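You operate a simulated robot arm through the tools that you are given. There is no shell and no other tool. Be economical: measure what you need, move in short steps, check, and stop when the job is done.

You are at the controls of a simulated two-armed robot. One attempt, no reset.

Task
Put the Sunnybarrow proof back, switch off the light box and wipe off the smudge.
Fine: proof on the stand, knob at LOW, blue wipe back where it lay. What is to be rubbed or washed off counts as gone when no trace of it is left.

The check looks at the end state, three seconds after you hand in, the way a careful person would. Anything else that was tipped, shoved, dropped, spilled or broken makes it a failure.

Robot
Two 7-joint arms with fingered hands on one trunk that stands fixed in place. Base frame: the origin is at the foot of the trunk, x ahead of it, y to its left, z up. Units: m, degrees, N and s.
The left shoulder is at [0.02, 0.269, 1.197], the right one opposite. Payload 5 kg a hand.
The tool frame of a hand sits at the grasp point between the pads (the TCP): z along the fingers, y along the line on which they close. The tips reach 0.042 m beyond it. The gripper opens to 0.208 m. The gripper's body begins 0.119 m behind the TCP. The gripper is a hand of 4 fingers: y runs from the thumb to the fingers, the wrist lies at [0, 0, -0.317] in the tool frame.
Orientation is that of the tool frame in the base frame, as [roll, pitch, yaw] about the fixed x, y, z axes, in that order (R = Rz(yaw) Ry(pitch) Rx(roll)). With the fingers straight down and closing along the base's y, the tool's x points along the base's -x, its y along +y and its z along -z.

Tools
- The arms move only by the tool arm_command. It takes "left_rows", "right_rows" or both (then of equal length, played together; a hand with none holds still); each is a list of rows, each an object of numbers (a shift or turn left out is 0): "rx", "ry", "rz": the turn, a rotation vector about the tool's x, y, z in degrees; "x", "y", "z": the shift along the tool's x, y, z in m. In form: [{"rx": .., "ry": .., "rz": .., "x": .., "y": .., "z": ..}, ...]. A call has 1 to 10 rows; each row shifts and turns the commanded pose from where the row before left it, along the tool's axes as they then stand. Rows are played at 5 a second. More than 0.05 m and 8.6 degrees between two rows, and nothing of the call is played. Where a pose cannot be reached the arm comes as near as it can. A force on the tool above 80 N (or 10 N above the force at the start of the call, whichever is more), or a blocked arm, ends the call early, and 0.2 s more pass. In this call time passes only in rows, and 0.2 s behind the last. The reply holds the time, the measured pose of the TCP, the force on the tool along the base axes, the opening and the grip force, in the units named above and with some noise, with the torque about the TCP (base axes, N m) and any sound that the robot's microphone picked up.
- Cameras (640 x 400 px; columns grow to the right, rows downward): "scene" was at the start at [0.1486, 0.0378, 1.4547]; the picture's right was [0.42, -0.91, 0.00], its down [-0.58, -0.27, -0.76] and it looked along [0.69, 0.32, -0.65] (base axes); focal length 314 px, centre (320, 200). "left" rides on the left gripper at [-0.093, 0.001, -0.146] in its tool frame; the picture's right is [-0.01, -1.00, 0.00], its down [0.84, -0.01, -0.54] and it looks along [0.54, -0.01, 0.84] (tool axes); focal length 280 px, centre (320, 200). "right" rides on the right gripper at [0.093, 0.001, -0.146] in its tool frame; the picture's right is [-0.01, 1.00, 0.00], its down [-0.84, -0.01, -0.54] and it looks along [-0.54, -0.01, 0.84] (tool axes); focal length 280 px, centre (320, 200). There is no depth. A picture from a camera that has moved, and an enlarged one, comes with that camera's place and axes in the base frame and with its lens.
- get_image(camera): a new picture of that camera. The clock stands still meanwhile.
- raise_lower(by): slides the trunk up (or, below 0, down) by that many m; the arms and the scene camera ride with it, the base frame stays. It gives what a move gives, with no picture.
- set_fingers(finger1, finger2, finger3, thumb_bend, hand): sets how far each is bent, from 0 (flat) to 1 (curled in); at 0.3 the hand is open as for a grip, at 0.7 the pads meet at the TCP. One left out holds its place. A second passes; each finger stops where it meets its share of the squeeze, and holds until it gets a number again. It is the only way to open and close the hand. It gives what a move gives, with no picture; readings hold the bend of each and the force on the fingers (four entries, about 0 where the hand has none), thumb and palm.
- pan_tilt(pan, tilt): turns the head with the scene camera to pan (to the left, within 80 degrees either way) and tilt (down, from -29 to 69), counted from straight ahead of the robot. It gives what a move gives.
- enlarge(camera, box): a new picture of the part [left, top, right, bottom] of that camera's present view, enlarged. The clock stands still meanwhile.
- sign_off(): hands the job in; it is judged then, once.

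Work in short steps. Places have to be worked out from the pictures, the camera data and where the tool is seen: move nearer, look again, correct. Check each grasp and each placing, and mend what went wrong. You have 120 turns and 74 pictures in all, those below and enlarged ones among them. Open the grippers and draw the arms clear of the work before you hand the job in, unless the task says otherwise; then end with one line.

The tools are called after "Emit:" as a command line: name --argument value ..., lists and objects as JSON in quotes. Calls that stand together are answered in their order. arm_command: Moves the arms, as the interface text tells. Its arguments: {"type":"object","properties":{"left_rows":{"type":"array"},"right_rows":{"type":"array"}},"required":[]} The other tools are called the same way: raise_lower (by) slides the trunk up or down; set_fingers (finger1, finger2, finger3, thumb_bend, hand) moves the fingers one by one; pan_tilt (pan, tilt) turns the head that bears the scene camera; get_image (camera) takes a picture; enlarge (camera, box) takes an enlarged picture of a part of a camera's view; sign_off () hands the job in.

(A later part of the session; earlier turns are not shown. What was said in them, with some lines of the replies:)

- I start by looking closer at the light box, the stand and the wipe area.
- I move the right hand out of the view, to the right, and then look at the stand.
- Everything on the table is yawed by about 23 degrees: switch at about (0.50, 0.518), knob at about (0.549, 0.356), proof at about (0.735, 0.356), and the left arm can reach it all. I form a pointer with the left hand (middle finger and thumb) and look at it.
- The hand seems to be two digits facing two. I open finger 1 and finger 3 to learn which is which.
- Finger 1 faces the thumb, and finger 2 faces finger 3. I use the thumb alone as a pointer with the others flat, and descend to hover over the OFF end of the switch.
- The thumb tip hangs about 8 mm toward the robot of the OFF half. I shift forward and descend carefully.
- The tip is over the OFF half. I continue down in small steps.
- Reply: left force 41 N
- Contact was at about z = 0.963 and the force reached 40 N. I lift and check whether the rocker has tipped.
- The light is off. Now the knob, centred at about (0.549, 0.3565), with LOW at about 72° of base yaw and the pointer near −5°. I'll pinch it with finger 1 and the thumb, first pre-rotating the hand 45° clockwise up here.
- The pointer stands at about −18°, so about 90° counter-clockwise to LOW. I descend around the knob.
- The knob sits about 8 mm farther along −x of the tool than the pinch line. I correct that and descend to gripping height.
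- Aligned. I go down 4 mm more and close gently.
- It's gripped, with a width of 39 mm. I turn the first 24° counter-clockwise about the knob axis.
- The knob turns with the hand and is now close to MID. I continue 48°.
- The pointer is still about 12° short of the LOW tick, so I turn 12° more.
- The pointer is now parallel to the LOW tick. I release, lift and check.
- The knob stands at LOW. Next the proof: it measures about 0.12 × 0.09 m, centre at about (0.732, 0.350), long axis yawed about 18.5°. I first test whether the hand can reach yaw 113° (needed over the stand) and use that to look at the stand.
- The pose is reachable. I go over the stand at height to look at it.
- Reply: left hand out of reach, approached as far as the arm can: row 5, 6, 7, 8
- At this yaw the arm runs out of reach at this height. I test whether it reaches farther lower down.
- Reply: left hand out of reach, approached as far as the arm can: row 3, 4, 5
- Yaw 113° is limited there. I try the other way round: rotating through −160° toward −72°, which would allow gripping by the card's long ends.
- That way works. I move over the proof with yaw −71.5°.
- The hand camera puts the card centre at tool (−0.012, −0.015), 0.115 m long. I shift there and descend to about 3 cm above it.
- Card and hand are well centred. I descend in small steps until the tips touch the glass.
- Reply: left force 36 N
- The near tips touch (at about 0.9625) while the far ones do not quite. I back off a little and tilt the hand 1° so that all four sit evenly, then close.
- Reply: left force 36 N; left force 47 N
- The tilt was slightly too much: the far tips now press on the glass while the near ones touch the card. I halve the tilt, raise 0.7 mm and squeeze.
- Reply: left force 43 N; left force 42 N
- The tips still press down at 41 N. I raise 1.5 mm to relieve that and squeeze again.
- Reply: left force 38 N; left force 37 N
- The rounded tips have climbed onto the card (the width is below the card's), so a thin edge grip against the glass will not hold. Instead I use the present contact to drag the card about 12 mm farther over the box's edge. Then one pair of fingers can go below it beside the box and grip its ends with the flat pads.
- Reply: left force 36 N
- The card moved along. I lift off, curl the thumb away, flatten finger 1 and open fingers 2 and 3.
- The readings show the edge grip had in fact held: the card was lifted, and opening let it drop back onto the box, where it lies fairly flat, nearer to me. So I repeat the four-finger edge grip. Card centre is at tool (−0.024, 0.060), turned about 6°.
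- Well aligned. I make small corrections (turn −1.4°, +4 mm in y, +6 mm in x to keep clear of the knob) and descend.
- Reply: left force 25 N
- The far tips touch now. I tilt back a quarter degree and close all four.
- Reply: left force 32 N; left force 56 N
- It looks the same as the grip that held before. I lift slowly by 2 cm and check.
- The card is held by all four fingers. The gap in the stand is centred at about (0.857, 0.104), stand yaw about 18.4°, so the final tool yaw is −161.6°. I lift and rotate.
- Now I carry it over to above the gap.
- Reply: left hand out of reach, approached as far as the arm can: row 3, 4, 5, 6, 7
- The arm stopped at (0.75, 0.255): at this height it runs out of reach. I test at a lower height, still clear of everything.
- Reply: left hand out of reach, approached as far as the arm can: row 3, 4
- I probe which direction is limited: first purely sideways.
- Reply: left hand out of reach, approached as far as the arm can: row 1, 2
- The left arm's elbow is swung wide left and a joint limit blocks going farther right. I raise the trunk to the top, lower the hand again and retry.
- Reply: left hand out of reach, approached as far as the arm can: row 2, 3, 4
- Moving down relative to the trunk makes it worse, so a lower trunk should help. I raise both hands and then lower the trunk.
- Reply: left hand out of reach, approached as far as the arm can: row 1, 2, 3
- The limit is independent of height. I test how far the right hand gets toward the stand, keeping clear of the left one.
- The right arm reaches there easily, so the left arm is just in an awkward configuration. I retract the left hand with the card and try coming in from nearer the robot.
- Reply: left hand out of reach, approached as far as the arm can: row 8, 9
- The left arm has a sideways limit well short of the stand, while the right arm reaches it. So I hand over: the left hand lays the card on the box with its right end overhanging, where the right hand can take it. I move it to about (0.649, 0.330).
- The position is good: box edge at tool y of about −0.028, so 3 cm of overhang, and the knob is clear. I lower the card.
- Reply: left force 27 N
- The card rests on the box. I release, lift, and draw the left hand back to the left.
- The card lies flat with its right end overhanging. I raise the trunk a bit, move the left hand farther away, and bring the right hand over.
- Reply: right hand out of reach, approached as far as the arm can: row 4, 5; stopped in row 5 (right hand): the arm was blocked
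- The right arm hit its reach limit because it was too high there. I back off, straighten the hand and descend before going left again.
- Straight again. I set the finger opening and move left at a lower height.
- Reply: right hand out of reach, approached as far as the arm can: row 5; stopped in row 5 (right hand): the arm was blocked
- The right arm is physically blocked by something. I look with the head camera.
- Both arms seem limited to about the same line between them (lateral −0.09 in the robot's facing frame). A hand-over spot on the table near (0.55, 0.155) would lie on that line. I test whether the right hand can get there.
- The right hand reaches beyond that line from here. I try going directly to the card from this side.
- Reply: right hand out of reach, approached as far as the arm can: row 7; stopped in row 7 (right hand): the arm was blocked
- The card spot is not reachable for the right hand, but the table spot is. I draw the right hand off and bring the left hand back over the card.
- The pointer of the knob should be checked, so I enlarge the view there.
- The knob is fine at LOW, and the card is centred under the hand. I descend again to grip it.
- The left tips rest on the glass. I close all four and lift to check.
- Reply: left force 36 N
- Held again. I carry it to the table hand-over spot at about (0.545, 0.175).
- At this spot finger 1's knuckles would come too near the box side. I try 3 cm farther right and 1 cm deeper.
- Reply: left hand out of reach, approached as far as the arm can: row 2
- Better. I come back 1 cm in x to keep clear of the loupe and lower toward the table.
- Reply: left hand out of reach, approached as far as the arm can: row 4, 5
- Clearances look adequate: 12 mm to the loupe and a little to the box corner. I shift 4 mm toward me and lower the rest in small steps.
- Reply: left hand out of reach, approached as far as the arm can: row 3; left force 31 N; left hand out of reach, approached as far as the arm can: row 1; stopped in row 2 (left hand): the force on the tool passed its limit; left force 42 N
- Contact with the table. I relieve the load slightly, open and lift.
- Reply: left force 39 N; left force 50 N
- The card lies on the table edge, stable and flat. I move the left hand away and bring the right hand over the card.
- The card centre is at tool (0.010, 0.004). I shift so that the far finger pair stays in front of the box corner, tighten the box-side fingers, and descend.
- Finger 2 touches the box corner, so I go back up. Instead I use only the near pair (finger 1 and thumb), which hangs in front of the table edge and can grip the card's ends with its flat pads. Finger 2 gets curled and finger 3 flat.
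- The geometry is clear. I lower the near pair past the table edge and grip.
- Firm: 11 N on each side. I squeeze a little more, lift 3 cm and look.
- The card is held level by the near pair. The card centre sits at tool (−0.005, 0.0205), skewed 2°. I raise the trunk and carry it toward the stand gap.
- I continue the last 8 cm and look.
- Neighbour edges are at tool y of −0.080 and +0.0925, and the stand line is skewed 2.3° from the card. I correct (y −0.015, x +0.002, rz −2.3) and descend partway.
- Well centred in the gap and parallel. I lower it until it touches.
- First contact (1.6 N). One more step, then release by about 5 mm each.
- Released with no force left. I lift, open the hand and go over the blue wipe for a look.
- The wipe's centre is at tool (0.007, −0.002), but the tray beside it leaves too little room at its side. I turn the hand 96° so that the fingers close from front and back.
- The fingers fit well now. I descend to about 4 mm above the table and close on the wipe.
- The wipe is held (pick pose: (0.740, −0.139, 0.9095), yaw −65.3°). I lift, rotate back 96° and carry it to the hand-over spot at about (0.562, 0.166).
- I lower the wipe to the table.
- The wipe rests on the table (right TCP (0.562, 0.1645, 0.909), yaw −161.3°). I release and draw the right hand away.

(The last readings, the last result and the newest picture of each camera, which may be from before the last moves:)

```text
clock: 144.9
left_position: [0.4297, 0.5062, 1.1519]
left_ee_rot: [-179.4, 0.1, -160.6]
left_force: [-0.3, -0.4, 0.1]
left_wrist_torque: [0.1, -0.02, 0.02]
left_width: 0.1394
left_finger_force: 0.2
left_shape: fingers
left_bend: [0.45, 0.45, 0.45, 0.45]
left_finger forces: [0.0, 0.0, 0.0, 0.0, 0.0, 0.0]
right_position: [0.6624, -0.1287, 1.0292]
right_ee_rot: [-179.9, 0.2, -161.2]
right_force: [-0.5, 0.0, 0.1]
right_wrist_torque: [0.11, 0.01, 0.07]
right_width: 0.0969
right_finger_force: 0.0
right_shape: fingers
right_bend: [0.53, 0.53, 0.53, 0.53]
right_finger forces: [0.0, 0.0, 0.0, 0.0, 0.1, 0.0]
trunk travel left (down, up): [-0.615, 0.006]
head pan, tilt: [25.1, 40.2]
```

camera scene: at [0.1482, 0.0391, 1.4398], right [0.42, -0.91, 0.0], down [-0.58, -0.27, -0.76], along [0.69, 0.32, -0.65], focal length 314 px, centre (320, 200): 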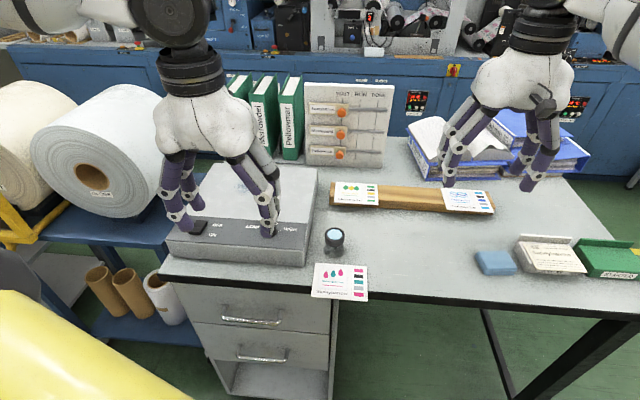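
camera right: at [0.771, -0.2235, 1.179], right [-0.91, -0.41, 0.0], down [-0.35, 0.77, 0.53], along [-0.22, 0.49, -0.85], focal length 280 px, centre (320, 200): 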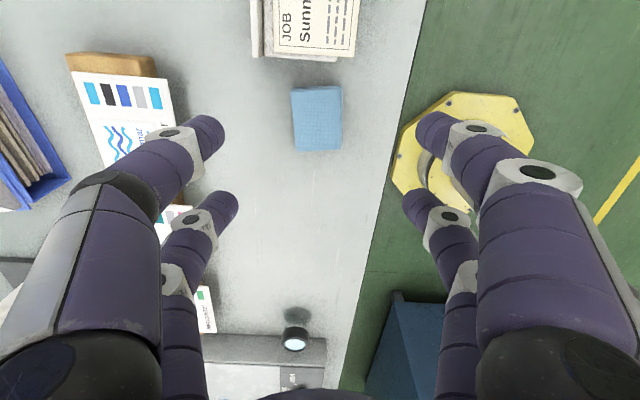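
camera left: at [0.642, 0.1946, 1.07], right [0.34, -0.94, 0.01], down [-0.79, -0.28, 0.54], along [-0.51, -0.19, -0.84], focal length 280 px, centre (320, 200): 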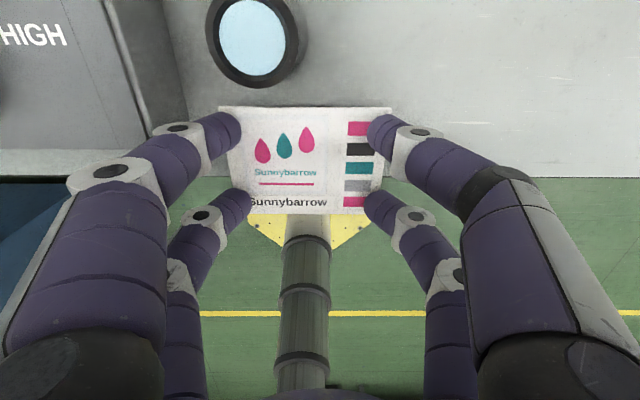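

I lower the trunk again for the left arm's sake and bring the left hand over the wipe.

Emit:
raise_lower --by -0.055

Emit:
set_fingers --hand "left" --finger1 0.53 --finger2 0.53 --finger3 0.53 --thumb_bend 0.53

Emit:
arm_command --left_rows '[{"y": -0.0407, "x": -0.0012}, {"y": -0.0407, "x": -0.0012}, {"y": -0.0407, "x": -0.0012}, {"y": -0.0407, "x": -0.0012}, {"y": -0.0407, "x": -0.0012}, {"y": -0.0407, "x": -0.0012}, {"y": -0.0407, "x": -0.0012}, {"y": -0.0407, "x": -0.0012}, {"y": -0.0407, "x": -0.0012}, {"z": 0.03}]'

Emit:
get_image --camera "left"

```text
clock: 145.9
left_position: [0.4286, 0.5072, 1.0985]
left_ee_rot: [-179.4, 0.1, -160.7]
left_force: [0.1, 0.0, 0.8]
left_wrist_torque: [-0.04, -0.06, -0.02]
left_width: 0.1395
left_finger_force: 0.1
left_shape: fingers
left_bend: [0.45, 0.45, 0.45, 0.45]
left_finger forces: [0.0, 0.1, 0.0, 0.0, 0.0, 0.0]
right_position: [0.6611, -0.128, 0.9758]
right_ee_rot: [-179.8, 0.2, -161.4]
right_force: [-0.7, 0.3, 0.0]
right_wrist_torque: [-0.04, -0.09, 0.0]
right_width: 0.097
right_finger_force: 0.0
right_shape: fingers
right_bend: [0.53, 0.53, 0.53, 0.53]
right_finger forces: [0.0, 0.1, 0.0, 0.0, 0.0, 0.0]
trunk travel left (down, up): [-0.56, 0.061]
head pan, tilt: [25.1, 40.2]
```

```text
clock: 146.9
left_position: [0.4298, 0.5065, 1.0975]
left_ee_rot: [-179.3, -0.1, -160.7]
left_force: [0.2, -0.1, -0.1]
left_wrist_torque: [0.01, 0.02, 0.0]
left_width: 0.0976
left_finger_force: 0.0
left_shape: fingers
left_bend: [0.53, 0.53, 0.53, 0.53]
left_finger forces: [0.0, 0.0, 0.1, 0.1, 0.0, 0.0]
right_position: [0.6614, -0.128, 0.974]
right_ee_rot: [-179.6, 0.2, -161.3]
right_force: [0.0, -0.8, 0.9]
right_wrist_torque: [0.02, 0.01, 0.04]
right_width: 0.0968
right_finger_force: 0.1
right_shape: fingers
right_bend: [0.53, 0.53, 0.53, 0.53]
right_finger forces: [0.1, 0.0, 0.1, 0.1, 0.1, 0.0]
trunk travel left (down, up): [-0.56, 0.061]
head pan, tilt: [25.1, 40.2]
```

```text
clock: 149.1
left_position: [0.5611, 0.1642, 1.0687]
left_ee_rot: [-179.3, 0.0, -160.6]
left_force: [-0.2, 0.5, 0.2]
left_wrist_torque: [-0.08, -0.02, 0.0]
left_width: 0.0971
left_finger_force: 0.0
left_shape: fingers
left_bend: [0.53, 0.53, 0.53, 0.53]
left_finger forces: [0.0, 0.0, 0.0, 0.1, 0.0, 0.0]
right_position: [0.6617, -0.1269, 0.975]
right_ee_rot: [-179.7, 0.3, -161.2]
right_force: [0.3, -0.3, -0.1]
right_wrist_torque: [-0.04, -0.03, 0.01]
right_width: 0.0969
right_finger_force: 0.1
right_shape: fingers
right_bend: [0.53, 0.53, 0.53, 0.53]
right_finger forces: [0.0, 0.1, 0.0, 0.0, 0.1, 0.1]
trunk travel left (down, up): [-0.56, 0.061]
head pan, tilt: [25.1, 40.2]
```

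```text
5 pictures are left
camera left: at [0.649, 0.2002, 1.2166], right [0.35, -0.94, 0.01], down [-0.79, -0.29, 0.54], along [-0.5, -0.2, -0.84], focal length 280 px, centre (320, 200)
```

left: 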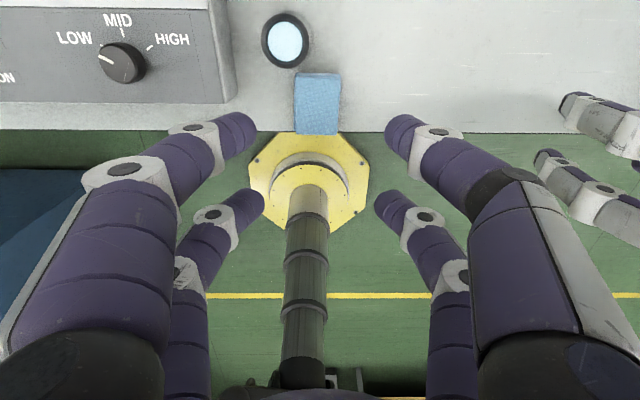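

The wipe's centre is about 1.2 cm farther along. I shift and descend to grip it.

Emit:
arm_command --left_rows '[{"x": -0.011}, {"z": 0.035}, {"z": 0.035}, {"z": 0.035}, {"z": 0.025}, {"z": 0.015}, {"z": 0.01}]'

```text
clock: 150.7
left_position: [0.5745, 0.1669, 0.9163]
left_ee_rot: [-179.4, 0.1, -160.7]
left_force: [0.5, -0.9, 1.2]
left_wrist_torque: [0.04, -0.05, 0.02]
left_width: 0.0968
left_finger_force: 0.1
left_shape: fingers
left_bend: [0.53, 0.53, 0.53, 0.53]
left_finger forces: [0.0, 0.0, 0.1, 0.1, 0.0, 0.0]
right_position: [0.6612, -0.1281, 0.9747]
right_ee_rot: [-179.6, 0.1, -161.2]
right_force: [-0.6, 0.3, 0.9]
right_wrist_torque: [-0.01, -0.04, 0.0]
right_width: 0.0968
right_finger_force: 0.0
right_shape: fingers
right_bend: [0.53, 0.53, 0.53, 0.53]
right_finger forces: [0.0, 0.0, 0.0, 0.0, 0.1, 0.1]
trunk travel left (down, up): [-0.56, 0.061]
head pan, tilt: [25.1, 40.2]
```

I go 4 mm lower and close on the wipe, then lift.

Emit:
arm_command --left_rows '[{"z": 0.002}, {"z": 0.003}]'

Emit:
set_fingers --hand "left" --finger1 0.66 --finger2 0.66 --finger3 0.66 --thumb_bend 0.66

Emit:
arm_command --left_rows '[{"z": -0.005}, {"z": -0.02}, {"z": -0.04}, {"z": -0.04}]'

```text
clock: 151.3
left_position: [0.5729, 0.1671, 0.9119]
left_ee_rot: [-179.1, 0.1, -160.8]
left_force: [-0.2, 0.5, 0.0]
left_wrist_torque: [0.01, 0.03, -0.02]
left_width: 0.0969
left_finger_force: 0.1
left_shape: fingers
left_bend: [0.53, 0.53, 0.53, 0.53]
left_finger forces: [0.0, 0.0, 0.0, 0.0, 0.0, 0.0]
right_position: [0.661, -0.1273, 0.9749]
right_ee_rot: [-179.7, 0.2, -161.3]
right_force: [0.8, 0.3, -0.3]
right_wrist_torque: [0.01, 0.03, -0.03]
right_width: 0.097
right_finger_force: 0.0
right_shape: fingers
right_bend: [0.53, 0.53, 0.53, 0.53]
right_finger forces: [0.0, 0.0, 0.1, 0.0, 0.0, 0.0]
trunk travel left (down, up): [-0.56, 0.061]
head pan, tilt: [25.1, 40.2]
```

```text
clock: 152.3
left_position: [0.5737, 0.1686, 0.912]
left_ee_rot: [-179.1, 0.1, -160.7]
left_force: [-0.6, 0.2, 0.9]
left_wrist_torque: [-0.05, -0.01, -0.01]
left_width: 0.0615
left_finger_force: 18.0
left_shape: fingers
left_bend: [0.59, 0.59, 0.6, 0.63]
left_finger forces: [9.2, 9.0, 7.1, 0.0, 11.0, 0.0]
right_position: [0.6609, -0.1273, 0.9746]
right_ee_rot: [-179.7, 0.2, -161.3]
right_force: [0.2, -0.1, 1.2]
right_wrist_torque: [-0.03, 0.01, -0.01]
right_width: 0.097
right_finger_force: 0.0
right_shape: fingers
right_bend: [0.53, 0.53, 0.53, 0.53]
right_finger forces: [0.0, 0.1, 0.0, 0.1, 0.0, 0.0]
trunk travel left (down, up): [-0.56, 0.061]
head pan, tilt: [25.1, 40.2]
```

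```text
clock: 153.3
left_position: [0.572, 0.1669, 1.0175]
left_ee_rot: [-179.3, 0.1, -160.7]
left_force: [-1.3, -0.8, -0.8]
left_wrist_torque: [0.01, -0.07, 0.03]
left_width: 0.0612
left_finger_force: 18.2
left_shape: fingers
left_bend: [0.59, 0.59, 0.6, 0.63]
left_finger forces: [9.3, 9.0, 6.9, 0.2, 10.2, 0.1]
right_position: [0.6608, -0.1276, 0.9754]
right_ee_rot: [-179.7, 0.2, -161.4]
right_force: [-0.3, 0.3, 1.2]
right_wrist_torque: [0.0, -0.03, 0.02]
right_width: 0.097
right_finger_force: 0.1
right_shape: fingers
right_bend: [0.53, 0.53, 0.53, 0.53]
right_finger forces: [0.0, 0.1, 0.0, 0.0, 0.1, 0.0]
trunk travel left (down, up): [-0.56, 0.061]
head pan, tilt: [25.1, 40.2]
```

The wipe is held (left pick pose (0.573, 0.1675, 0.912), yaw −160.7°), its underside about 9 mm below the tips. I carry it over the smudge at about (0.693, 0.486).

Emit:
arm_command --left_rows '[{"x": -0.02745, "y": 0.0326}, {"x": -0.02745, "y": 0.0326}, {"x": -0.02745, "y": 0.0326}, {"x": -0.02745, "y": 0.0326}, {"x": -0.02745, "y": 0.0326}, {"x": -0.02745, "y": 0.0326}, {"x": -0.02745, "y": 0.0326}, {"x": -0.02745, "y": 0.0326}]'

Emit:
arm_command --left_rows '[{"z": 0.02}, {"z": 0.015}, {"z": 0.007}]'

Emit:
arm_command --left_rows '[{"z": 0.002}, {"z": 0.001}]'

```text
clock: 155.1
left_position: [0.6916, 0.4881, 1.0141]
left_ee_rot: [-179.2, 0.0, -160.7]
left_force: [0.3, 0.8, -0.3]
left_wrist_torque: [-0.07, -0.03, 0.04]
left_width: 0.0612
left_finger_force: 16.7
left_shape: fingers
left_bend: [0.59, 0.59, 0.6, 0.63]
left_finger forces: [9.1, 8.9, 6.8, 0.0, 9.9, 0.0]
right_position: [0.6613, -0.1267, 0.9747]
right_ee_rot: [-179.8, 0.1, -161.3]
right_force: [-0.4, 0.7, 1.1]
right_wrist_torque: [-0.12, 0.0, -0.03]
right_width: 0.0968
right_finger_force: 0.1
right_shape: fingers
right_bend: [0.53, 0.53, 0.53, 0.53]
right_finger forces: [0.1, 0.0, 0.0, 0.1, 0.0, 0.0]
trunk travel left (down, up): [-0.56, 0.061]
head pan, tilt: [25.1, 40.2]
```

```text
clock: 155.9
left_position: [0.6941, 0.4859, 0.971]
left_ee_rot: [-179.2, 0.2, -160.7]
left_force: [0.7, -1.3, 2.6]
left_wrist_torque: [0.01, -0.25, 0.02]
left_width: 0.0612
left_finger_force: 18.9
left_shape: fingers
left_bend: [0.59, 0.59, 0.6, 0.63]
left_finger forces: [9.8, 9.2, 7.2, 0.0, 12.1, 0.0]
right_position: [0.6605, -0.1279, 0.976]
right_ee_rot: [-179.7, 0.2, -161.3]
right_force: [-0.7, 0.9, -0.1]
right_wrist_torque: [0.03, -0.07, -0.06]
right_width: 0.097
right_finger_force: 0.0
right_shape: fingers
right_bend: [0.53, 0.53, 0.53, 0.53]
right_finger forces: [0.0, 0.0, 0.1, 0.0, 0.0, 0.0]
trunk travel left (down, up): [-0.56, 0.061]
head pan, tilt: [25.1, 40.2]
```

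```text
clock: 156.5
left_position: [0.6926, 0.4845, 0.9715]
left_ee_rot: [-179.2, 0.4, -160.7]
left_force: [-0.2, 0.6, 26.1]
left_wrist_torque: [0.11, -0.16, -0.02]
left_width: 0.0613
left_finger_force: 26.2
left_shape: fingers
left_bend: [0.59, 0.59, 0.6, 0.63]
left_finger forces: [13.4, 13.0, 9.8, 0.0, 16.4, 0.1]
right_position: [0.6598, -0.1273, 0.9769]
right_ee_rot: [-179.7, 0.3, -161.3]
right_force: [0.4, -0.7, -0.7]
right_wrist_torque: [0.02, -0.05, 0.02]
right_width: 0.0969
right_finger_force: 0.0
right_shape: fingers
right_bend: [0.53, 0.53, 0.53, 0.53]
right_finger forces: [0.0, 0.0, 0.1, 0.1, 0.0, 0.0]
trunk travel left (down, up): [-0.56, 0.061]
head pan, tilt: [25.1, 40.2]
```

Contact at 26 N is more than needed, so I ease off to about 10 N and start rubbing with lateral strokes: the middle band first, then far, then near.

Emit:
arm_command --left_rows '[{"z": -0.0012}, {"y": 0.025}, {"y": 0.025}, {"y": 0.02}, {"y": -0.025}, {"y": -0.025}, {"y": -0.025}, {"y": -0.025}, {"y": -0.02}, {"y": -0.02}]'

Emit:
arm_command --left_rows '[{"x": -0.016}, {"x": -0.016}, {"y": 0.025}, {"y": 0.025}, {"y": 0.025}, {"y": 0.025}, {"y": 0.02}, {"y": 0.02}]'

Emit:
arm_command --left_rows '[{"x": 0.02}, {"x": 0.022}, {"x": 0.022}, {"y": -0.025}, {"y": -0.025}, {"y": -0.025}, {"y": -0.025}, {"y": -0.02}, {"y": -0.02}]'

```text
clock: 158.7
left_position: [0.7156, 0.42, 0.9718]
left_ee_rot: [-179.3, 0.1, -160.7]
left_force: [-1.1, 5.9, 13.1]
left_wrist_torque: [0.6, -0.02, 0.02]
left_width: 0.0614
left_finger_force: 22.2
left_shape: fingers
left_bend: [0.57, 0.57, 0.62, 0.64]
left_finger forces: [13.7, 13.0, 7.1, 0.1, 10.8, 0.0]
right_position: [0.6603, -0.129, 0.9758]
right_ee_rot: [-179.7, 0.2, -161.3]
right_force: [-1.0, -0.2, 1.0]
right_wrist_torque: [0.03, -0.01, 0.0]
right_width: 0.0968
right_finger_force: 0.1
right_shape: fingers
right_bend: [0.53, 0.53, 0.53, 0.53]
right_finger forces: [0.0, 0.1, 0.1, 0.0, 0.0, 0.0]
trunk travel left (down, up): [-0.56, 0.061]
head pan, tilt: [25.1, 40.2]
```

```text
clock: 160.5
left_position: [0.6993, 0.5608, 0.9711]
left_ee_rot: [-179.3, 0.2, -160.8]
left_force: [1.9, -7.3, 24.0]
left_wrist_torque: [-0.64, -0.43, -0.04]
left_width: 0.0614
left_finger_force: 26.2
left_shape: fingers
left_bend: [0.59, 0.6, 0.6, 0.63]
left_finger forces: [10.0, 9.4, 12.9, 0.0, 20.1, 0.0]
right_position: [0.6583, -0.1287, 0.9755]
right_ee_rot: [-179.6, 0.2, -161.3]
right_force: [0.2, 0.0, 0.3]
right_wrist_torque: [-0.04, -0.01, 0.03]
right_width: 0.0971
right_finger_force: 0.0
right_shape: fingers
right_bend: [0.53, 0.53, 0.53, 0.53]
right_finger forces: [0.0, 0.1, 0.0, 0.0, 0.1, 0.0]
trunk travel left (down, up): [-0.56, 0.061]
head pan, tilt: [25.1, 40.2]
```

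```text
clock: 162.5
left_position: [0.6859, 0.4077, 0.9709]
left_ee_rot: [-179.3, 0.1, -160.8]
left_force: [-3.9, 7.2, 22.2]
left_wrist_torque: [0.71, 0.18, 0.03]
left_width: 0.0618
left_finger_force: 23.6
left_shape: fingers
left_bend: [0.57, 0.57, 0.62, 0.64]
left_finger forces: [14.6, 14.0, 7.6, 0.1, 11.0, 0.0]
right_position: [0.66, -0.1291, 0.9759]
right_ee_rot: [-179.7, 0.2, -161.3]
right_force: [0.4, -0.1, 0.0]
right_wrist_torque: [0.02, 0.03, 0.02]
right_width: 0.097
right_finger_force: 0.0
right_shape: fingers
right_bend: [0.53, 0.53, 0.53, 0.53]
right_finger forces: [0.0, 0.0, 0.0, 0.0, 0.1, 0.0]
trunk travel left (down, up): [-0.56, 0.061]
head pan, tilt: [25.1, 40.2]
```

Strokes go well at 13–24 N. I do a second pass over all three bands, then lift and look.

Emit:
arm_command --left_rows '[{"y": 0.025}, {"y": 0.025}, {"y": 0.025}, {"y": 0.025}, {"y": 0.02}, {"y": 0.02}, {"x": -0.016}, {"x": -0.016}]'

Emit:
arm_command --left_rows '[{"y": -0.025}, {"y": -0.025}, {"y": -0.025}, {"y": -0.025}, {"y": -0.02}, {"y": -0.02}, {"x": -0.016}, {"x": -0.016}]'

Emit:
arm_command --left_rows '[{"y": 0.025}, {"y": 0.025}, {"y": 0.025}, {"y": 0.025}, {"y": 0.02}, {"y": 0.02}]'

Emit:
arm_command --left_rows '[{"z": -0.03}, {"z": -0.04}, {"x": 0.04}, {"x": 0.045}, {"x": 0.045}, {"x": 0.045}, {"x": 0.045}]'

Emit:
enlarge --camera "scene" --box '[150, 130, 550, 300]'

```text
clock: 164.3
left_position: [0.6671, 0.5522, 0.9688]
left_ee_rot: [-179.5, 0.1, -160.7]
left_force: [-10.9, -1.8, 36.6]
left_wrist_torque: [-0.05, 0.3, -0.04]
left_width: 0.062
left_finger_force: 28.6
left_shape: fingers
left_bend: [0.58, 0.59, 0.6, 0.64]
left_finger forces: [14.3, 14.5, 11.7, 0.1, 17.3, 0.1]
right_position: [0.6594, -0.1273, 0.9765]
right_ee_rot: [-179.7, 0.3, -161.2]
right_force: [0.6, -0.2, -1.2]
right_wrist_torque: [0.02, 0.03, 0.02]
right_width: 0.0967
right_finger_force: 0.0
right_shape: fingers
right_bend: [0.53, 0.53, 0.53, 0.53]
right_finger forces: [0.0, 0.0, 0.0, 0.1, 0.0, 0.1]
trunk travel left (down, up): [-0.56, 0.061]
head pan, tilt: [25.1, 40.2]
```

```text
clock: 166.1
left_position: [0.7465, 0.4304, 0.9701]
left_ee_rot: [-179.3, 0.1, -160.7]
left_force: [-0.9, -0.9, 4.1]
left_wrist_torque: [-0.09, 0.01, -0.04]
left_width: 0.0621
left_finger_force: 20.5
left_shape: fingers
left_bend: [0.58, 0.58, 0.61, 0.63]
left_finger forces: [10.3, 9.8, 8.7, 0.0, 12.2, 0.1]
right_position: [0.6606, -0.1282, 0.9759]
right_ee_rot: [-179.7, 0.3, -161.4]
right_force: [0.5, 0.2, 0.2]
right_wrist_torque: [-0.02, 0.02, -0.02]
right_width: 0.0973
right_finger_force: 0.1
right_shape: fingers
right_bend: [0.53, 0.53, 0.53, 0.53]
right_finger forces: [0.0, 0.1, 0.0, 0.0, 0.0, 0.0]
trunk travel left (down, up): [-0.56, 0.061]
head pan, tilt: [25.1, 40.2]
```

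```text
clock: 167.5
left_position: [0.6996, 0.5617, 0.9699]
left_ee_rot: [-179.4, 0.2, -160.7]
left_force: [2.8, -3.9, 14.2]
left_wrist_torque: [-0.39, -0.24, 0.01]
left_width: 0.0619
left_finger_force: 23.9
left_shape: fingers
left_bend: [0.59, 0.59, 0.6, 0.63]
left_finger forces: [10.2, 9.9, 11.2, 0.0, 15.7, 0.0]
right_position: [0.6614, -0.1261, 0.9772]
right_ee_rot: [-179.7, 0.3, -161.2]
right_force: [0.6, -0.2, 0.2]
right_wrist_torque: [-0.06, -0.01, 0.02]
right_width: 0.0966
right_finger_force: 0.1
right_shape: fingers
right_bend: [0.53, 0.53, 0.53, 0.53]
right_finger forces: [0.0, 0.1, 0.1, 0.0, 0.1, 0.0]
trunk travel left (down, up): [-0.56, 0.061]
head pan, tilt: [25.1, 40.2]
```

```text
clock: 169.1
left_position: [0.4902, 0.4884, 1.0393]
left_ee_rot: [-179.4, 0.2, -160.7]
left_force: [-1.4, 0.3, -0.2]
left_wrist_torque: [-0.01, -0.11, 0.03]
left_width: 0.0619
left_finger_force: 18.9
left_shape: fingers
left_bend: [0.59, 0.59, 0.6, 0.63]
left_finger forces: [9.8, 9.5, 7.7, 0.0, 10.4, 0.0]
right_position: [0.6598, -0.1276, 0.9763]
right_ee_rot: [-179.8, 0.1, -161.3]
right_force: [-0.7, 0.0, 0.2]
right_wrist_torque: [-0.02, -0.05, -0.01]
right_width: 0.0968
right_finger_force: 0.1
right_shape: fingers
right_bend: [0.53, 0.53, 0.53, 0.53]
right_finger forces: [0.0, 0.1, 0.1, 0.0, 0.1, 0.0]
trunk travel left (down, up): [-0.56, 0.061]
head pan, tilt: [25.1, 40.2]
```

```text
1.60 times, centred on (350, 215) of scene
camera zoom: at [0.1483, 0.0382, 1.4399], right [0.42, -0.91, 0.0], down [-0.58, -0.27, -0.76], along [0.69, 0.32, -0.64], focal length 503 px, centre (272, 176)
```

zoom: 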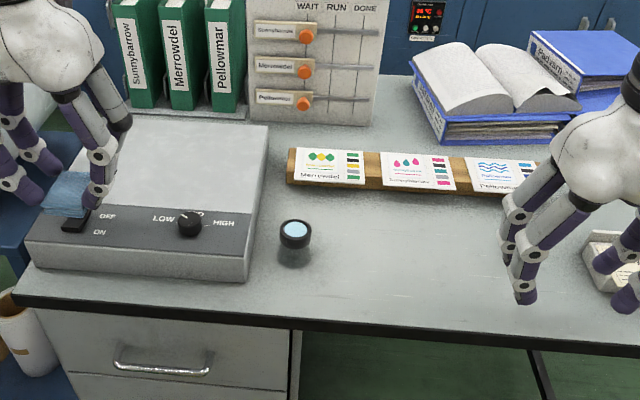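

The smudge is gone as far as visible, the proof sits on the stand between its neighbours, and the light is off with the knob at LOW. Now I bring the wipe back to the hand-over spot.

Emit:
arm_command --left_rows '[{"x": 0.0036, "y": -0.0413}, {"x": 0.0036, "y": -0.0413}, {"x": 0.0036, "y": -0.0413}, {"x": 0.0036, "y": -0.0413}, {"x": 0.0036, "y": -0.0413}, {"x": 0.0036, "y": -0.0413}, {"x": 0.0036, "y": -0.0413}, {"x": 0.0036, "y": -0.0413}]'

Emit:
arm_command --left_rows '[{"z": 0.035}, {"z": 0.035}, {"z": 0.03}, {"z": 0.015}, {"z": 0.007}]'

```text
clock: 170.9
left_position: [0.5759, 0.1687, 1.0396]
left_ee_rot: [-179.5, -0.1, -160.7]
left_force: [0.5, -1.9, -1.3]
left_wrist_torque: [0.18, 0.03, -0.04]
left_width: 0.0616
left_finger_force: 18.1
left_shape: fingers
left_bend: [0.59, 0.59, 0.6, 0.63]
left_finger forces: [9.6, 9.3, 7.4, 0.1, 9.9, 0.1]
right_position: [0.6615, -0.1281, 0.9751]
right_ee_rot: [-179.7, 0.3, -161.5]
right_force: [0.9, -1.1, -1.6]
right_wrist_torque: [0.12, 0.08, -0.01]
right_width: 0.0968
right_finger_force: 0.0
right_shape: fingers
right_bend: [0.53, 0.53, 0.53, 0.53]
right_finger forces: [0.1, 0.1, 0.1, 0.1, 0.0, 0.0]
trunk travel left (down, up): [-0.56, 0.061]
head pan, tilt: [25.1, 40.2]
```

```text
clock: 172.1
left_position: [0.5759, 0.167, 0.9215]
left_ee_rot: [-179.3, 0.1, -160.7]
left_force: [-0.5, 0.3, -0.1]
left_wrist_torque: [0.0, 0.04, 0.0]
left_width: 0.0617
left_finger_force: 19.0
left_shape: fingers
left_bend: [0.59, 0.59, 0.6, 0.63]
left_finger forces: [9.9, 9.3, 7.5, 0.0, 10.0, 0.1]
right_position: [0.6607, -0.1284, 0.9742]
right_ee_rot: [-179.7, 0.1, -161.3]
right_force: [-0.3, 0.3, -0.7]
right_wrist_torque: [-0.04, 0.0, 0.01]
right_width: 0.0967
right_finger_force: 0.1
right_shape: fingers
right_bend: [0.53, 0.53, 0.53, 0.53]
right_finger forces: [0.0, 0.0, 0.0, 0.0, 0.1, 0.0]
trunk travel left (down, up): [-0.56, 0.061]
head pan, tilt: [25.1, 40.2]
```

Emit:
arm_command --left_rows '[{"z": 0.005}, {"z": 0.003}, {"z": 0.002}]'

Emit:
arm_command --left_rows '[{"z": 0.001}]'

```text
clock: 172.9
left_position: [0.575, 0.1661, 0.9117]
left_ee_rot: [-179.2, 0.2, -160.7]
left_force: [-0.6, -0.2, 3.5]
left_wrist_torque: [-0.11, -0.11, 0.01]
left_width: 0.062
left_finger_force: 19.9
left_shape: fingers
left_bend: [0.59, 0.59, 0.6, 0.63]
left_finger forces: [10.1, 9.5, 8.2, 0.0, 11.7, 0.0]
right_position: [0.6614, -0.1269, 0.9763]
right_ee_rot: [-179.7, 0.2, -161.3]
right_force: [0.4, -0.5, 0.1]
right_wrist_torque: [0.04, 0.01, -0.02]
right_width: 0.0971
right_finger_force: 0.2
right_shape: fingers
right_bend: [0.53, 0.53, 0.53, 0.53]
right_finger forces: [0.0, 0.0, 0.0, 0.0, 0.0, 0.1]
trunk travel left (down, up): [-0.56, 0.061]
head pan, tilt: [25.1, 40.2]
```

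```text
clock: 173.3
left_position: [0.5742, 0.1675, 0.9117]
left_ee_rot: [-179.1, 0.1, -160.8]
left_force: [-0.7, 1.4, 12.4]
left_wrist_torque: [-0.12, -0.16, -0.01]
left_width: 0.0621
left_finger_force: 21.6
left_shape: fingers
left_bend: [0.59, 0.59, 0.6, 0.63]
left_finger forces: [11.3, 10.5, 9.3, 0.1, 13.4, 0.0]
right_position: [0.6603, -0.1278, 0.9757]
right_ee_rot: [-179.7, 0.3, -161.3]
right_force: [-1.0, -0.6, 0.2]
right_wrist_torque: [-0.04, 0.04, -0.03]
right_width: 0.0969
right_finger_force: 0.0
right_shape: fingers
right_bend: [0.53, 0.53, 0.53, 0.53]
right_finger forces: [0.1, 0.1, 0.0, 0.0, 0.0, 0.1]
trunk travel left (down, up): [-0.56, 0.061]
head pan, tilt: [25.1, 40.2]
```

The wipe is down within 2 mm of where it was. I release, lift and take the left hand away to the left.

Emit:
set_fingers --hand "left" --finger1 0.53 --finger2 0.53 --finger3 0.53 --thumb_bend 0.53

Emit:
arm_command --left_rows '[{"z": -0.02}, {"z": -0.04}, {"z": -0.045}, {"z": -0.045}, {"y": 0.045}, {"y": 0.045}, {"y": 0.045}, {"y": 0.045}, {"y": 0.045}, {"y": 0.045}]'

Emit:
arm_command --left_rows '[{"y": 0.045}, {"y": 0.045}, {"x": 0.02}, {}, {}, {}, {}, {}]' --right_rows '[{"z": -0.03}, {"z": -0.02}, {"y": 0.045}, {"y": 0.045}, {"y": 0.045}, {"y": 0.045}, {"y": 0.045}, {"y": 0.045}]'

```text
clock: 174.3
left_position: [0.5747, 0.1678, 0.9103]
left_ee_rot: [-179.2, 0.2, -160.7]
left_force: [1.0, -0.3, 0.2]
left_wrist_torque: [0.0, 0.04, -0.01]
left_width: 0.0964
left_finger_force: 0.0
left_shape: fingers
left_bend: [0.53, 0.53, 0.53, 0.53]
left_finger forces: [0.0, 0.0, 0.1, 0.0, 0.0, 0.1]
right_position: [0.661, -0.1271, 0.9756]
right_ee_rot: [-179.7, 0.2, -161.4]
right_force: [-0.7, 0.3, 0.5]
right_wrist_torque: [0.0, 0.0, 0.0]
right_width: 0.0969
right_finger_force: 0.0
right_shape: fingers
right_bend: [0.53, 0.53, 0.53, 0.53]
right_finger forces: [0.0, 0.1, 0.0, 0.1, 0.0, 0.0]
trunk travel left (down, up): [-0.56, 0.061]
head pan, tilt: [25.1, 40.2]
```

```text
clock: 176.5
left_position: [0.4834, 0.4268, 1.0556]
left_ee_rot: [-179.1, 0.0, -160.8]
left_force: [-1.0, 0.9, 0.2]
left_wrist_torque: [-0.12, -0.05, -0.01]
left_width: 0.097
left_finger_force: 0.0
left_shape: fingers
left_bend: [0.53, 0.53, 0.53, 0.53]
left_finger forces: [0.1, 0.0, 0.0, 0.0, 0.0, 0.0]
right_position: [0.6618, -0.1263, 0.9751]
right_ee_rot: [-179.7, 0.2, -161.1]
right_force: [-0.2, 1.0, 0.0]
right_wrist_torque: [-0.17, -0.1, -0.02]
right_width: 0.0968
right_finger_force: 0.1
right_shape: fingers
right_bend: [0.53, 0.53, 0.53, 0.53]
right_finger forces: [0.0, 0.0, 0.0, 0.0, 0.1, 0.1]
trunk travel left (down, up): [-0.56, 0.061]
head pan, tilt: [25.1, 40.2]
```

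```text
clock: 178.3
left_position: [0.4341, 0.504, 1.0534]
left_ee_rot: [-179.3, 0.0, -160.7]
left_force: [-1.4, 0.7, -0.4]
left_wrist_torque: [-0.09, -0.03, 0.03]
left_width: 0.0969
left_finger_force: 0.1
left_shape: fingers
left_bend: [0.53, 0.53, 0.53, 0.53]
left_finger forces: [0.0, 0.1, 0.0, 0.0, 0.0, 0.1]
right_position: [0.5735, 0.1286, 1.0246]
right_ee_rot: [-179.7, 0.2, -161.3]
right_force: [-0.1, 0.3, -0.2]
right_wrist_torque: [-0.07, -0.05, -0.02]
right_width: 0.0967
right_finger_force: 0.1
right_shape: fingers
right_bend: [0.53, 0.53, 0.53, 0.53]
right_finger forces: [0.1, 0.1, 0.0, 0.0, 0.1, 0.0]
trunk travel left (down, up): [-0.56, 0.061]
head pan, tilt: [25.1, 40.2]
```

Now the right hand goes back to the recorded pose over the wipe and grips it.

Emit:
arm_command --right_rows '[{"x": -0.002, "y": 0.0366}, {"z": 0.035}, {"z": 0.035}, {"z": 0.03}, {"z": 0.01}, {"z": 0.005}]'

Emit:
set_fingers --hand "right" --finger1 0.66 --finger2 0.66 --finger3 0.66 --thumb_bend 0.66

Emit:
arm_command --right_rows '[{"z": -0.005}, {"z": -0.02}, {"z": -0.04}, {"z": -0.04}]'

```text
clock: 179.7
left_position: [0.4357, 0.5022, 1.0542]
left_ee_rot: [-179.2, 0.1, -160.7]
left_force: [-0.5, 0.3, 0.5]
left_wrist_torque: [-0.01, 0.01, 0.02]
left_width: 0.097
left_finger_force: 0.1
left_shape: fingers
left_bend: [0.53, 0.53, 0.53, 0.53]
left_finger forces: [0.0, 0.0, 0.0, 0.1, 0.1, 0.0]
right_position: [0.5633, 0.1639, 0.9079]
right_ee_rot: [-179.8, 0.2, -161.2]
right_force: [0.3, 0.2, 0.0]
right_wrist_torque: [0.05, 0.02, -0.01]
right_width: 0.0968
right_finger_force: 0.0
right_shape: fingers
right_bend: [0.53, 0.53, 0.53, 0.53]
right_finger forces: [0.1, 0.1, 0.0, 0.0, 0.0, 0.1]
trunk travel left (down, up): [-0.56, 0.061]
head pan, tilt: [25.1, 40.2]
```

```text
clock: 180.7
left_position: [0.4348, 0.5029, 1.0552]
left_ee_rot: [-179.3, 0.2, -160.7]
left_force: [0.3, 0.0, 0.7]
left_wrist_torque: [-0.02, 0.0, 0.01]
left_width: 0.0967
left_finger_force: 0.0
left_shape: fingers
left_bend: [0.53, 0.53, 0.53, 0.53]
left_finger forces: [0.1, 0.0, 0.0, 0.0, 0.0, 0.1]
right_position: [0.5639, 0.1645, 0.9086]
right_ee_rot: [-179.7, 0.2, -161.2]
right_force: [0.6, 0.5, 0.3]
right_wrist_torque: [-0.04, -0.01, -0.02]
right_width: 0.063
right_finger_force: 20.8
right_shape: fingers
right_bend: [0.59, 0.59, 0.6, 0.63]
right_finger forces: [10.2, 10.5, 8.3, 0.0, 12.3, 0.0]
trunk travel left (down, up): [-0.56, 0.061]
head pan, tilt: [25.1, 40.2]
```

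```text
clock: 181.7
left_position: [0.4336, 0.5033, 1.0548]
left_ee_rot: [-179.3, 0.2, -160.7]
left_force: [0.0, 0.1, -0.6]
left_wrist_torque: [-0.05, -0.08, -0.01]
left_width: 0.0968
left_finger_force: 0.0
left_shape: fingers
left_bend: [0.53, 0.53, 0.53, 0.53]
left_finger forces: [0.0, 0.1, 0.0, 0.0, 0.1, 0.0]
right_position: [0.5613, 0.1624, 1.016]
right_ee_rot: [-179.7, 0.2, -161.3]
right_force: [-0.5, 0.0, -0.2]
right_wrist_torque: [-0.04, -0.08, -0.03]
right_width: 0.0629
right_finger_force: 20.6
right_shape: fingers
right_bend: [0.59, 0.59, 0.6, 0.63]
right_finger forces: [10.4, 10.4, 8.2, 0.0, 12.2, 0.0]
trunk travel left (down, up): [-0.56, 0.061]
head pan, tilt: [25.1, 40.2]
```

The same grip as before. I carry it back above its place and rotate to yaw −65.3°.

Emit:
arm_command --right_rows '[{"x": -0.0088, "y": -0.0431}, {"x": -0.0088, "y": -0.0431}, {"x": -0.0088, "y": -0.0431}, {"x": -0.0088, "y": -0.0431}, {"x": -0.0088, "y": -0.0431}, {"x": -0.0088, "y": -0.0431}, {"x": -0.0088, "y": -0.0431}, {"x": -0.0088, "y": -0.0431}]'

Emit:
arm_command --right_rows '[{"rz": -8}, {"rz": -8}, {"rz": -8}, {"rz": -8}, {"rz": -8}, {"rz": -8}, {"rz": -8}, {"rz": -8}, {"rz": -8}, {"rz": -8}]'

Emit:
arm_command --right_rows '[{"rz": -8}, {"rz": -8}, {}]'

```text
clock: 183.5
left_position: [0.4359, 0.5027, 1.055]
left_ee_rot: [-179.4, 0.1, -160.6]
left_force: [0.4, -1.1, 0.7]
left_wrist_torque: [0.05, 0.01, -0.03]
left_width: 0.0967
left_finger_force: 0.0
left_shape: fingers
left_bend: [0.53, 0.53, 0.53, 0.53]
left_finger forces: [0.1, 0.0, 0.1, 0.0, 0.0, 0.0]
right_position: [0.7404, -0.1404, 1.0172]
right_ee_rot: [-179.6, 0.2, -161.3]
right_force: [-0.3, 0.3, -0.8]
right_wrist_torque: [0.04, 0.01, 0.01]
right_width: 0.0629
right_finger_force: 20.4
right_shape: fingers
right_bend: [0.59, 0.59, 0.6, 0.63]
right_finger forces: [10.4, 10.4, 8.3, 0.0, 12.1, 0.0]
trunk travel left (down, up): [-0.56, 0.061]
head pan, tilt: [25.1, 40.2]
```

```text
clock: 185.7
left_position: [0.435, 0.5029, 1.0543]
left_ee_rot: [-179.3, 0.2, -160.7]
left_force: [-0.8, 0.2, 0.1]
left_wrist_torque: [-0.01, 0.02, 0.03]
left_width: 0.0969
left_finger_force: 0.0
left_shape: fingers
left_bend: [0.53, 0.53, 0.53, 0.53]
left_finger forces: [0.0, 0.1, 0.1, 0.0, 0.0, 0.0]
right_position: [0.7414, -0.1401, 1.0152]
right_ee_rot: [-179.7, -0.3, -81.2]
right_force: [0.2, -0.9, -0.7]
right_wrist_torque: [0.02, -0.02, 0.02]
right_width: 0.0629
right_finger_force: 20.4
right_shape: fingers
right_bend: [0.59, 0.59, 0.6, 0.63]
right_finger forces: [10.5, 10.3, 8.4, 0.0, 12.0, 0.1]
trunk travel left (down, up): [-0.56, 0.061]
head pan, tilt: [25.1, 40.2]
```

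```text
clock: 186.5
left_position: [0.4342, 0.5027, 1.0539]
left_ee_rot: [-179.3, 0.2, -160.7]
left_force: [0.0, 0.0, -0.7]
left_wrist_torque: [0.0, 0.03, -0.01]
left_width: 0.097
left_finger_force: 0.0
left_shape: fingers
left_bend: [0.53, 0.53, 0.53, 0.53]
left_finger forces: [0.0, 0.1, 0.1, 0.1, 0.0, 0.1]
right_position: [0.7407, -0.1406, 1.0156]
right_ee_rot: [-179.7, -0.3, -65.2]
right_force: [-0.1, 0.2, -0.4]
right_wrist_torque: [-0.01, 0.03, -0.01]
right_width: 0.063
right_finger_force: 20.4
right_shape: fingers
right_bend: [0.59, 0.59, 0.6, 0.63]
right_finger forces: [10.5, 10.1, 8.5, 0.0, 11.9, 0.1]
trunk travel left (down, up): [-0.56, 0.061]
head pan, tilt: [25.1, 40.2]
```

It's within 2 mm of the original place. I make the small correction and lower it.

Emit:
arm_command --right_rows '[{"x": -0.0015, "z": 0.03}, {"z": 0.035}, {"z": 0.025}, {"z": 0.01}, {"z": 0.004}]'

Emit:
arm_command --right_rows '[{"z": 0.001}, {"z": 0.001}]'

```text
clock: 187.7
left_position: [0.435, 0.5035, 1.0544]
left_ee_rot: [-179.3, 0.1, -160.7]
left_force: [0.3, 0.3, 0.1]
left_wrist_torque: [0.05, 0.01, -0.01]
left_width: 0.0968
left_finger_force: 0.0
left_shape: fingers
left_bend: [0.53, 0.53, 0.53, 0.53]
left_finger forces: [0.0, 0.1, 0.1, 0.0, 0.1, 0.0]
right_position: [0.7423, -0.1399, 0.9111]
right_ee_rot: [-179.8, -0.3, -65.4]
right_force: [0.4, -0.6, -0.8]
right_wrist_torque: [-0.01, 0.0, 0.0]
right_width: 0.063
right_finger_force: 20.6
right_shape: fingers
right_bend: [0.59, 0.59, 0.6, 0.63]
right_finger forces: [10.4, 10.2, 8.4, 0.0, 11.9, 0.1]
trunk travel left (down, up): [-0.56, 0.061]
head pan, tilt: [25.1, 40.2]
```

```text
clock: 188.3
left_position: [0.4358, 0.5017, 1.0544]
left_ee_rot: [-179.3, 0.1, -160.7]
left_force: [-0.2, 0.0, 0.0]
left_wrist_torque: [0.03, 0.03, -0.01]
left_width: 0.0969
left_finger_force: 0.1
left_shape: fingers
left_bend: [0.53, 0.53, 0.53, 0.53]
left_finger forces: [0.0, 0.0, 0.0, 0.0, 0.1, 0.0]
right_position: [0.7413, -0.1398, 0.9096]
right_ee_rot: [-179.7, -0.4, -65.2]
right_force: [-0.5, 0.0, -0.7]
right_wrist_torque: [0.0, 0.01, -0.01]
right_width: 0.063
right_finger_force: 20.2
right_shape: fingers
right_bend: [0.59, 0.59, 0.6, 0.63]
right_finger forces: [10.4, 10.3, 8.4, 0.0, 11.8, 0.0]
trunk travel left (down, up): [-0.56, 0.061]
head pan, tilt: [25.1, 40.2]
```

Emit:
arm_command --right_rows '[{"z": 0.001}, {"z": 0.0005}]'

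Emit:
set_fingers --hand "right" --finger1 0.5 --finger2 0.5 --finger3 0.5 --thumb_bend 0.5

Emit:
arm_command --right_rows '[{"z": -0.02}, {"z": -0.04}, {"z": -0.045}, {"z": -0.045}, {"z": -0.04}, {"x": 0.04}, {"x": 0.04}, {"x": 0.04}, {"y": 0.045}, {"y": 0.045}]'

Emit:
arm_command --right_rows '[{"y": 0.045}, {"y": 0.045}, {"x": 0.03}]' --left_rows '[{"y": 0.045}, {"y": 0.045}, {"x": 0.04}]'

Emit:
get_image --camera "scene"

```text
clock: 188.9
left_position: [0.4361, 0.503, 1.0546]
left_ee_rot: [-179.3, 0.1, -160.7]
left_force: [-0.6, -0.3, -0.3]
left_wrist_torque: [0.02, 0.02, 0.0]
left_width: 0.0968
left_finger_force: 0.0
left_shape: fingers
left_bend: [0.53, 0.53, 0.53, 0.53]
left_finger forces: [0.0, 0.0, 0.1, 0.0, 0.0, 0.0]
right_position: [0.7416, -0.1389, 0.9078]
right_ee_rot: [-179.8, -0.3, -65.3]
right_force: [0.5, 0.4, 4.1]
right_wrist_torque: [-0.01, -0.08, 0.03]
right_width: 0.063
right_finger_force: 21.6
right_shape: fingers
right_bend: [0.59, 0.59, 0.6, 0.63]
right_finger forces: [10.8, 10.7, 9.1, 0.0, 12.7, 0.1]
trunk travel left (down, up): [-0.56, 0.061]
head pan, tilt: [25.1, 40.2]
```

```text
clock: 189.9
left_position: [0.4342, 0.5024, 1.0556]
left_ee_rot: [-179.3, 0.1, -160.7]
left_force: [0.2, 0.9, -0.4]
left_wrist_torque: [-0.01, 0.0, 0.02]
left_width: 0.0968
left_finger_force: 0.0
left_shape: fingers
left_bend: [0.53, 0.53, 0.53, 0.53]
left_finger forces: [0.0, 0.0, 0.1, 0.1, 0.0, 0.0]
right_position: [0.7412, -0.1394, 0.9089]
right_ee_rot: [-179.8, -0.3, -65.2]
right_force: [0.3, -0.4, -0.5]
right_wrist_torque: [0.03, -0.02, 0.0]
right_width: 0.1125
right_finger_force: 0.2
right_shape: fingers
right_bend: [0.5, 0.5, 0.5, 0.5]
right_finger forces: [0.0, 0.0, 0.0, 0.1, 0.1, 0.0]
trunk travel left (down, up): [-0.56, 0.061]
head pan, tilt: [25.1, 40.2]
```

```text
clock: 192.1
left_position: [0.4353, 0.5027, 1.0555]
left_ee_rot: [-179.4, 0.1, -160.7]
left_force: [-0.1, -1.3, 0.7]
left_wrist_torque: [0.09, -0.04, -0.03]
left_width: 0.0969
left_finger_force: 0.1
left_shape: fingers
left_bend: [0.53, 0.53, 0.53, 0.53]
left_finger forces: [0.0, 0.1, 0.0, 0.1, 0.0, 0.0]
right_position: [0.7096, -0.2848, 1.0992]
right_ee_rot: [-179.8, -0.3, -65.3]
right_force: [0.7, -0.6, -0.1]
right_wrist_torque: [0.06, -0.07, -0.01]
right_width: 0.1127
right_finger_force: 0.0
right_shape: fingers
right_bend: [0.5, 0.5, 0.5, 0.5]
right_finger forces: [0.0, 0.0, 0.1, 0.0, 0.0, 0.0]
trunk travel left (down, up): [-0.56, 0.061]
head pan, tilt: [25.1, 40.2]
```

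```text
clock: 192.9
left_position: [0.3665, 0.5721, 1.0534]
left_ee_rot: [-179.5, 0.1, -160.7]
left_force: [-2.7, -1.5, 5.5]
left_wrist_torque: [0.12, -0.32, 0.0]
left_width: 0.097
left_finger_force: 0.2
left_shape: fingers
left_bend: [0.53, 0.53, 0.53, 0.53]
left_finger forces: [0.0, 0.1, 0.1, 0.0, 0.0, 0.1]
right_position: [0.6368, -0.3525, 1.1008]
right_ee_rot: [-179.8, -0.2, -65.3]
right_force: [-0.7, -0.5, 0.6]
right_wrist_torque: [0.17, -0.11, 0.0]
right_width: 0.1127
right_finger_force: 0.1
right_shape: fingers
right_bend: [0.5, 0.5, 0.5, 0.5]
right_finger forces: [0.1, 0.0, 0.0, 0.0, 0.0, 0.0]
trunk travel left (down, up): [-0.56, 0.061]
head pan, tilt: [25.1, 40.2]
```

```text
3 pictures are left
camera scene: at [0.1473, 0.0354, 1.4404], right [0.42, -0.91, 0.0], down [-0.58, -0.27, -0.77], along [0.69, 0.32, -0.64], focal length 314 px, centre (320, 200)
```

scene: 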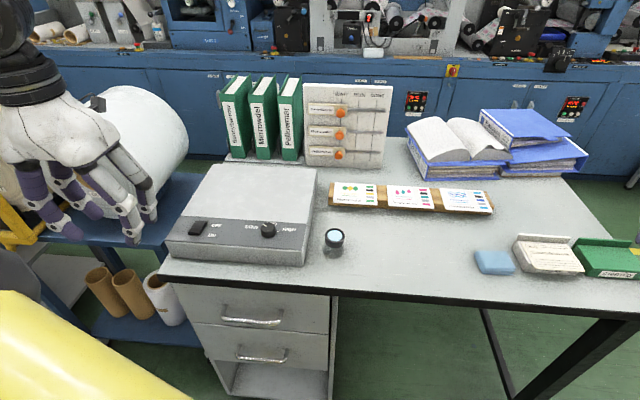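

Everything is in place. I raise the left hand slightly and check the glass and the knob, and the stand and wipe, enlarged.

Emit:
arm_command --left_rows '[{"z": -0.03}, {"z": -0.03}]'

Emit:
enlarge --camera "scene" --box '[160, 155, 340, 270]'

Emit:
enlarge --camera "scene" --box '[320, 165, 640, 295]'

```text
clock: 193.5
left_position: [0.3675, 0.5748, 1.1122]
left_ee_rot: [-179.3, 0.0, -160.7]
left_force: [0.0, 0.7, -0.4]
left_wrist_torque: [-0.05, 0.02, -0.01]
left_width: 0.0968
left_finger_force: 0.0
left_shape: fingers
left_bend: [0.53, 0.53, 0.53, 0.53]
left_finger forces: [0.1, 0.0, 0.1, 0.0, 0.0, 0.1]
right_position: [0.6395, -0.3489, 1.0999]
right_ee_rot: [-179.9, -0.2, -65.3]
right_force: [0.9, 0.8, 0.7]
right_wrist_torque: [-0.03, 0.07, -0.02]
right_width: 0.113
right_finger_force: 0.2
right_shape: fingers
right_bend: [0.5, 0.5, 0.5, 0.5]
right_finger forces: [0.0, 0.0, 0.0, 0.0, 0.0, 0.0]
trunk travel left (down, up): [-0.56, 0.061]
head pan, tilt: [25.1, 40.2]
```

```text
3.48 times, centred on (250, 212) of scene
camera zoom: at [0.1494, 0.0384, 1.4396], right [0.42, -0.91, 0.0], down [-0.58, -0.27, -0.76], along [0.69, 0.32, -0.65], focal length 1093 px, centre (564, 156)
```

zoom: 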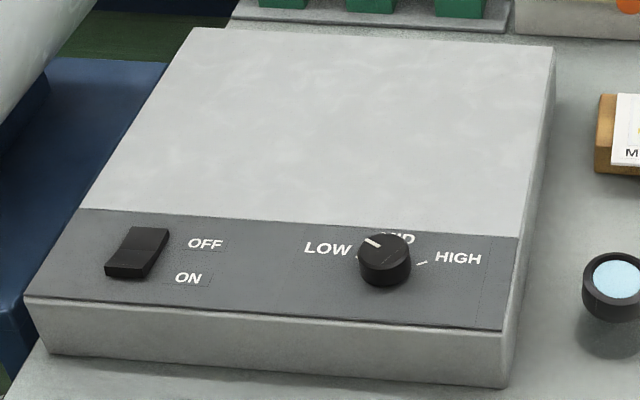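

```text
2.00 times, centred on (480, 230) of scene
camera zoom: at [0.1494, 0.0384, 1.4396], right [0.42, -0.91, 0.0], down [-0.58, -0.27, -0.76], along [0.69, 0.32, -0.65], focal length 628 px, centre (0, 140)
```

zoom: 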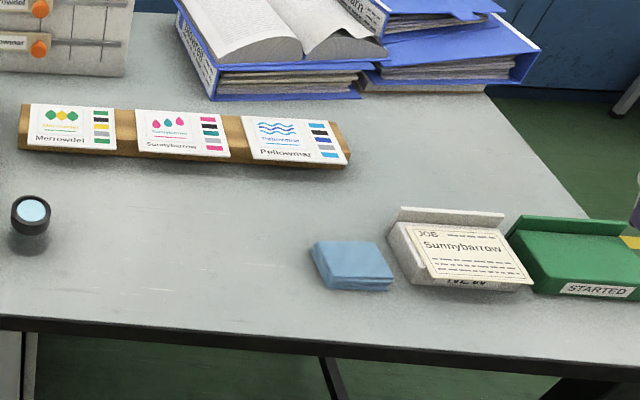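

The glass is clean, the switch is off, the knob points at LOW, the proof is on the stand and the wipe is back in its place. Both hands are open and clear, so I hand in.

Emit:
sign_off

```text
The job is handed in.
```

The Sunnybarrow proof is back on the stand between its neighbours, the light box is off with the knob at LOW, no trace of the smudge shows on the glass, and the blue wipe is back within about 2 mm of where it lay. Along the way the proof dropped a few centimetres onto the box once, and a finger briefly pushed the box corner at 18 N; nothing looked moved or damaged in the final pictures.
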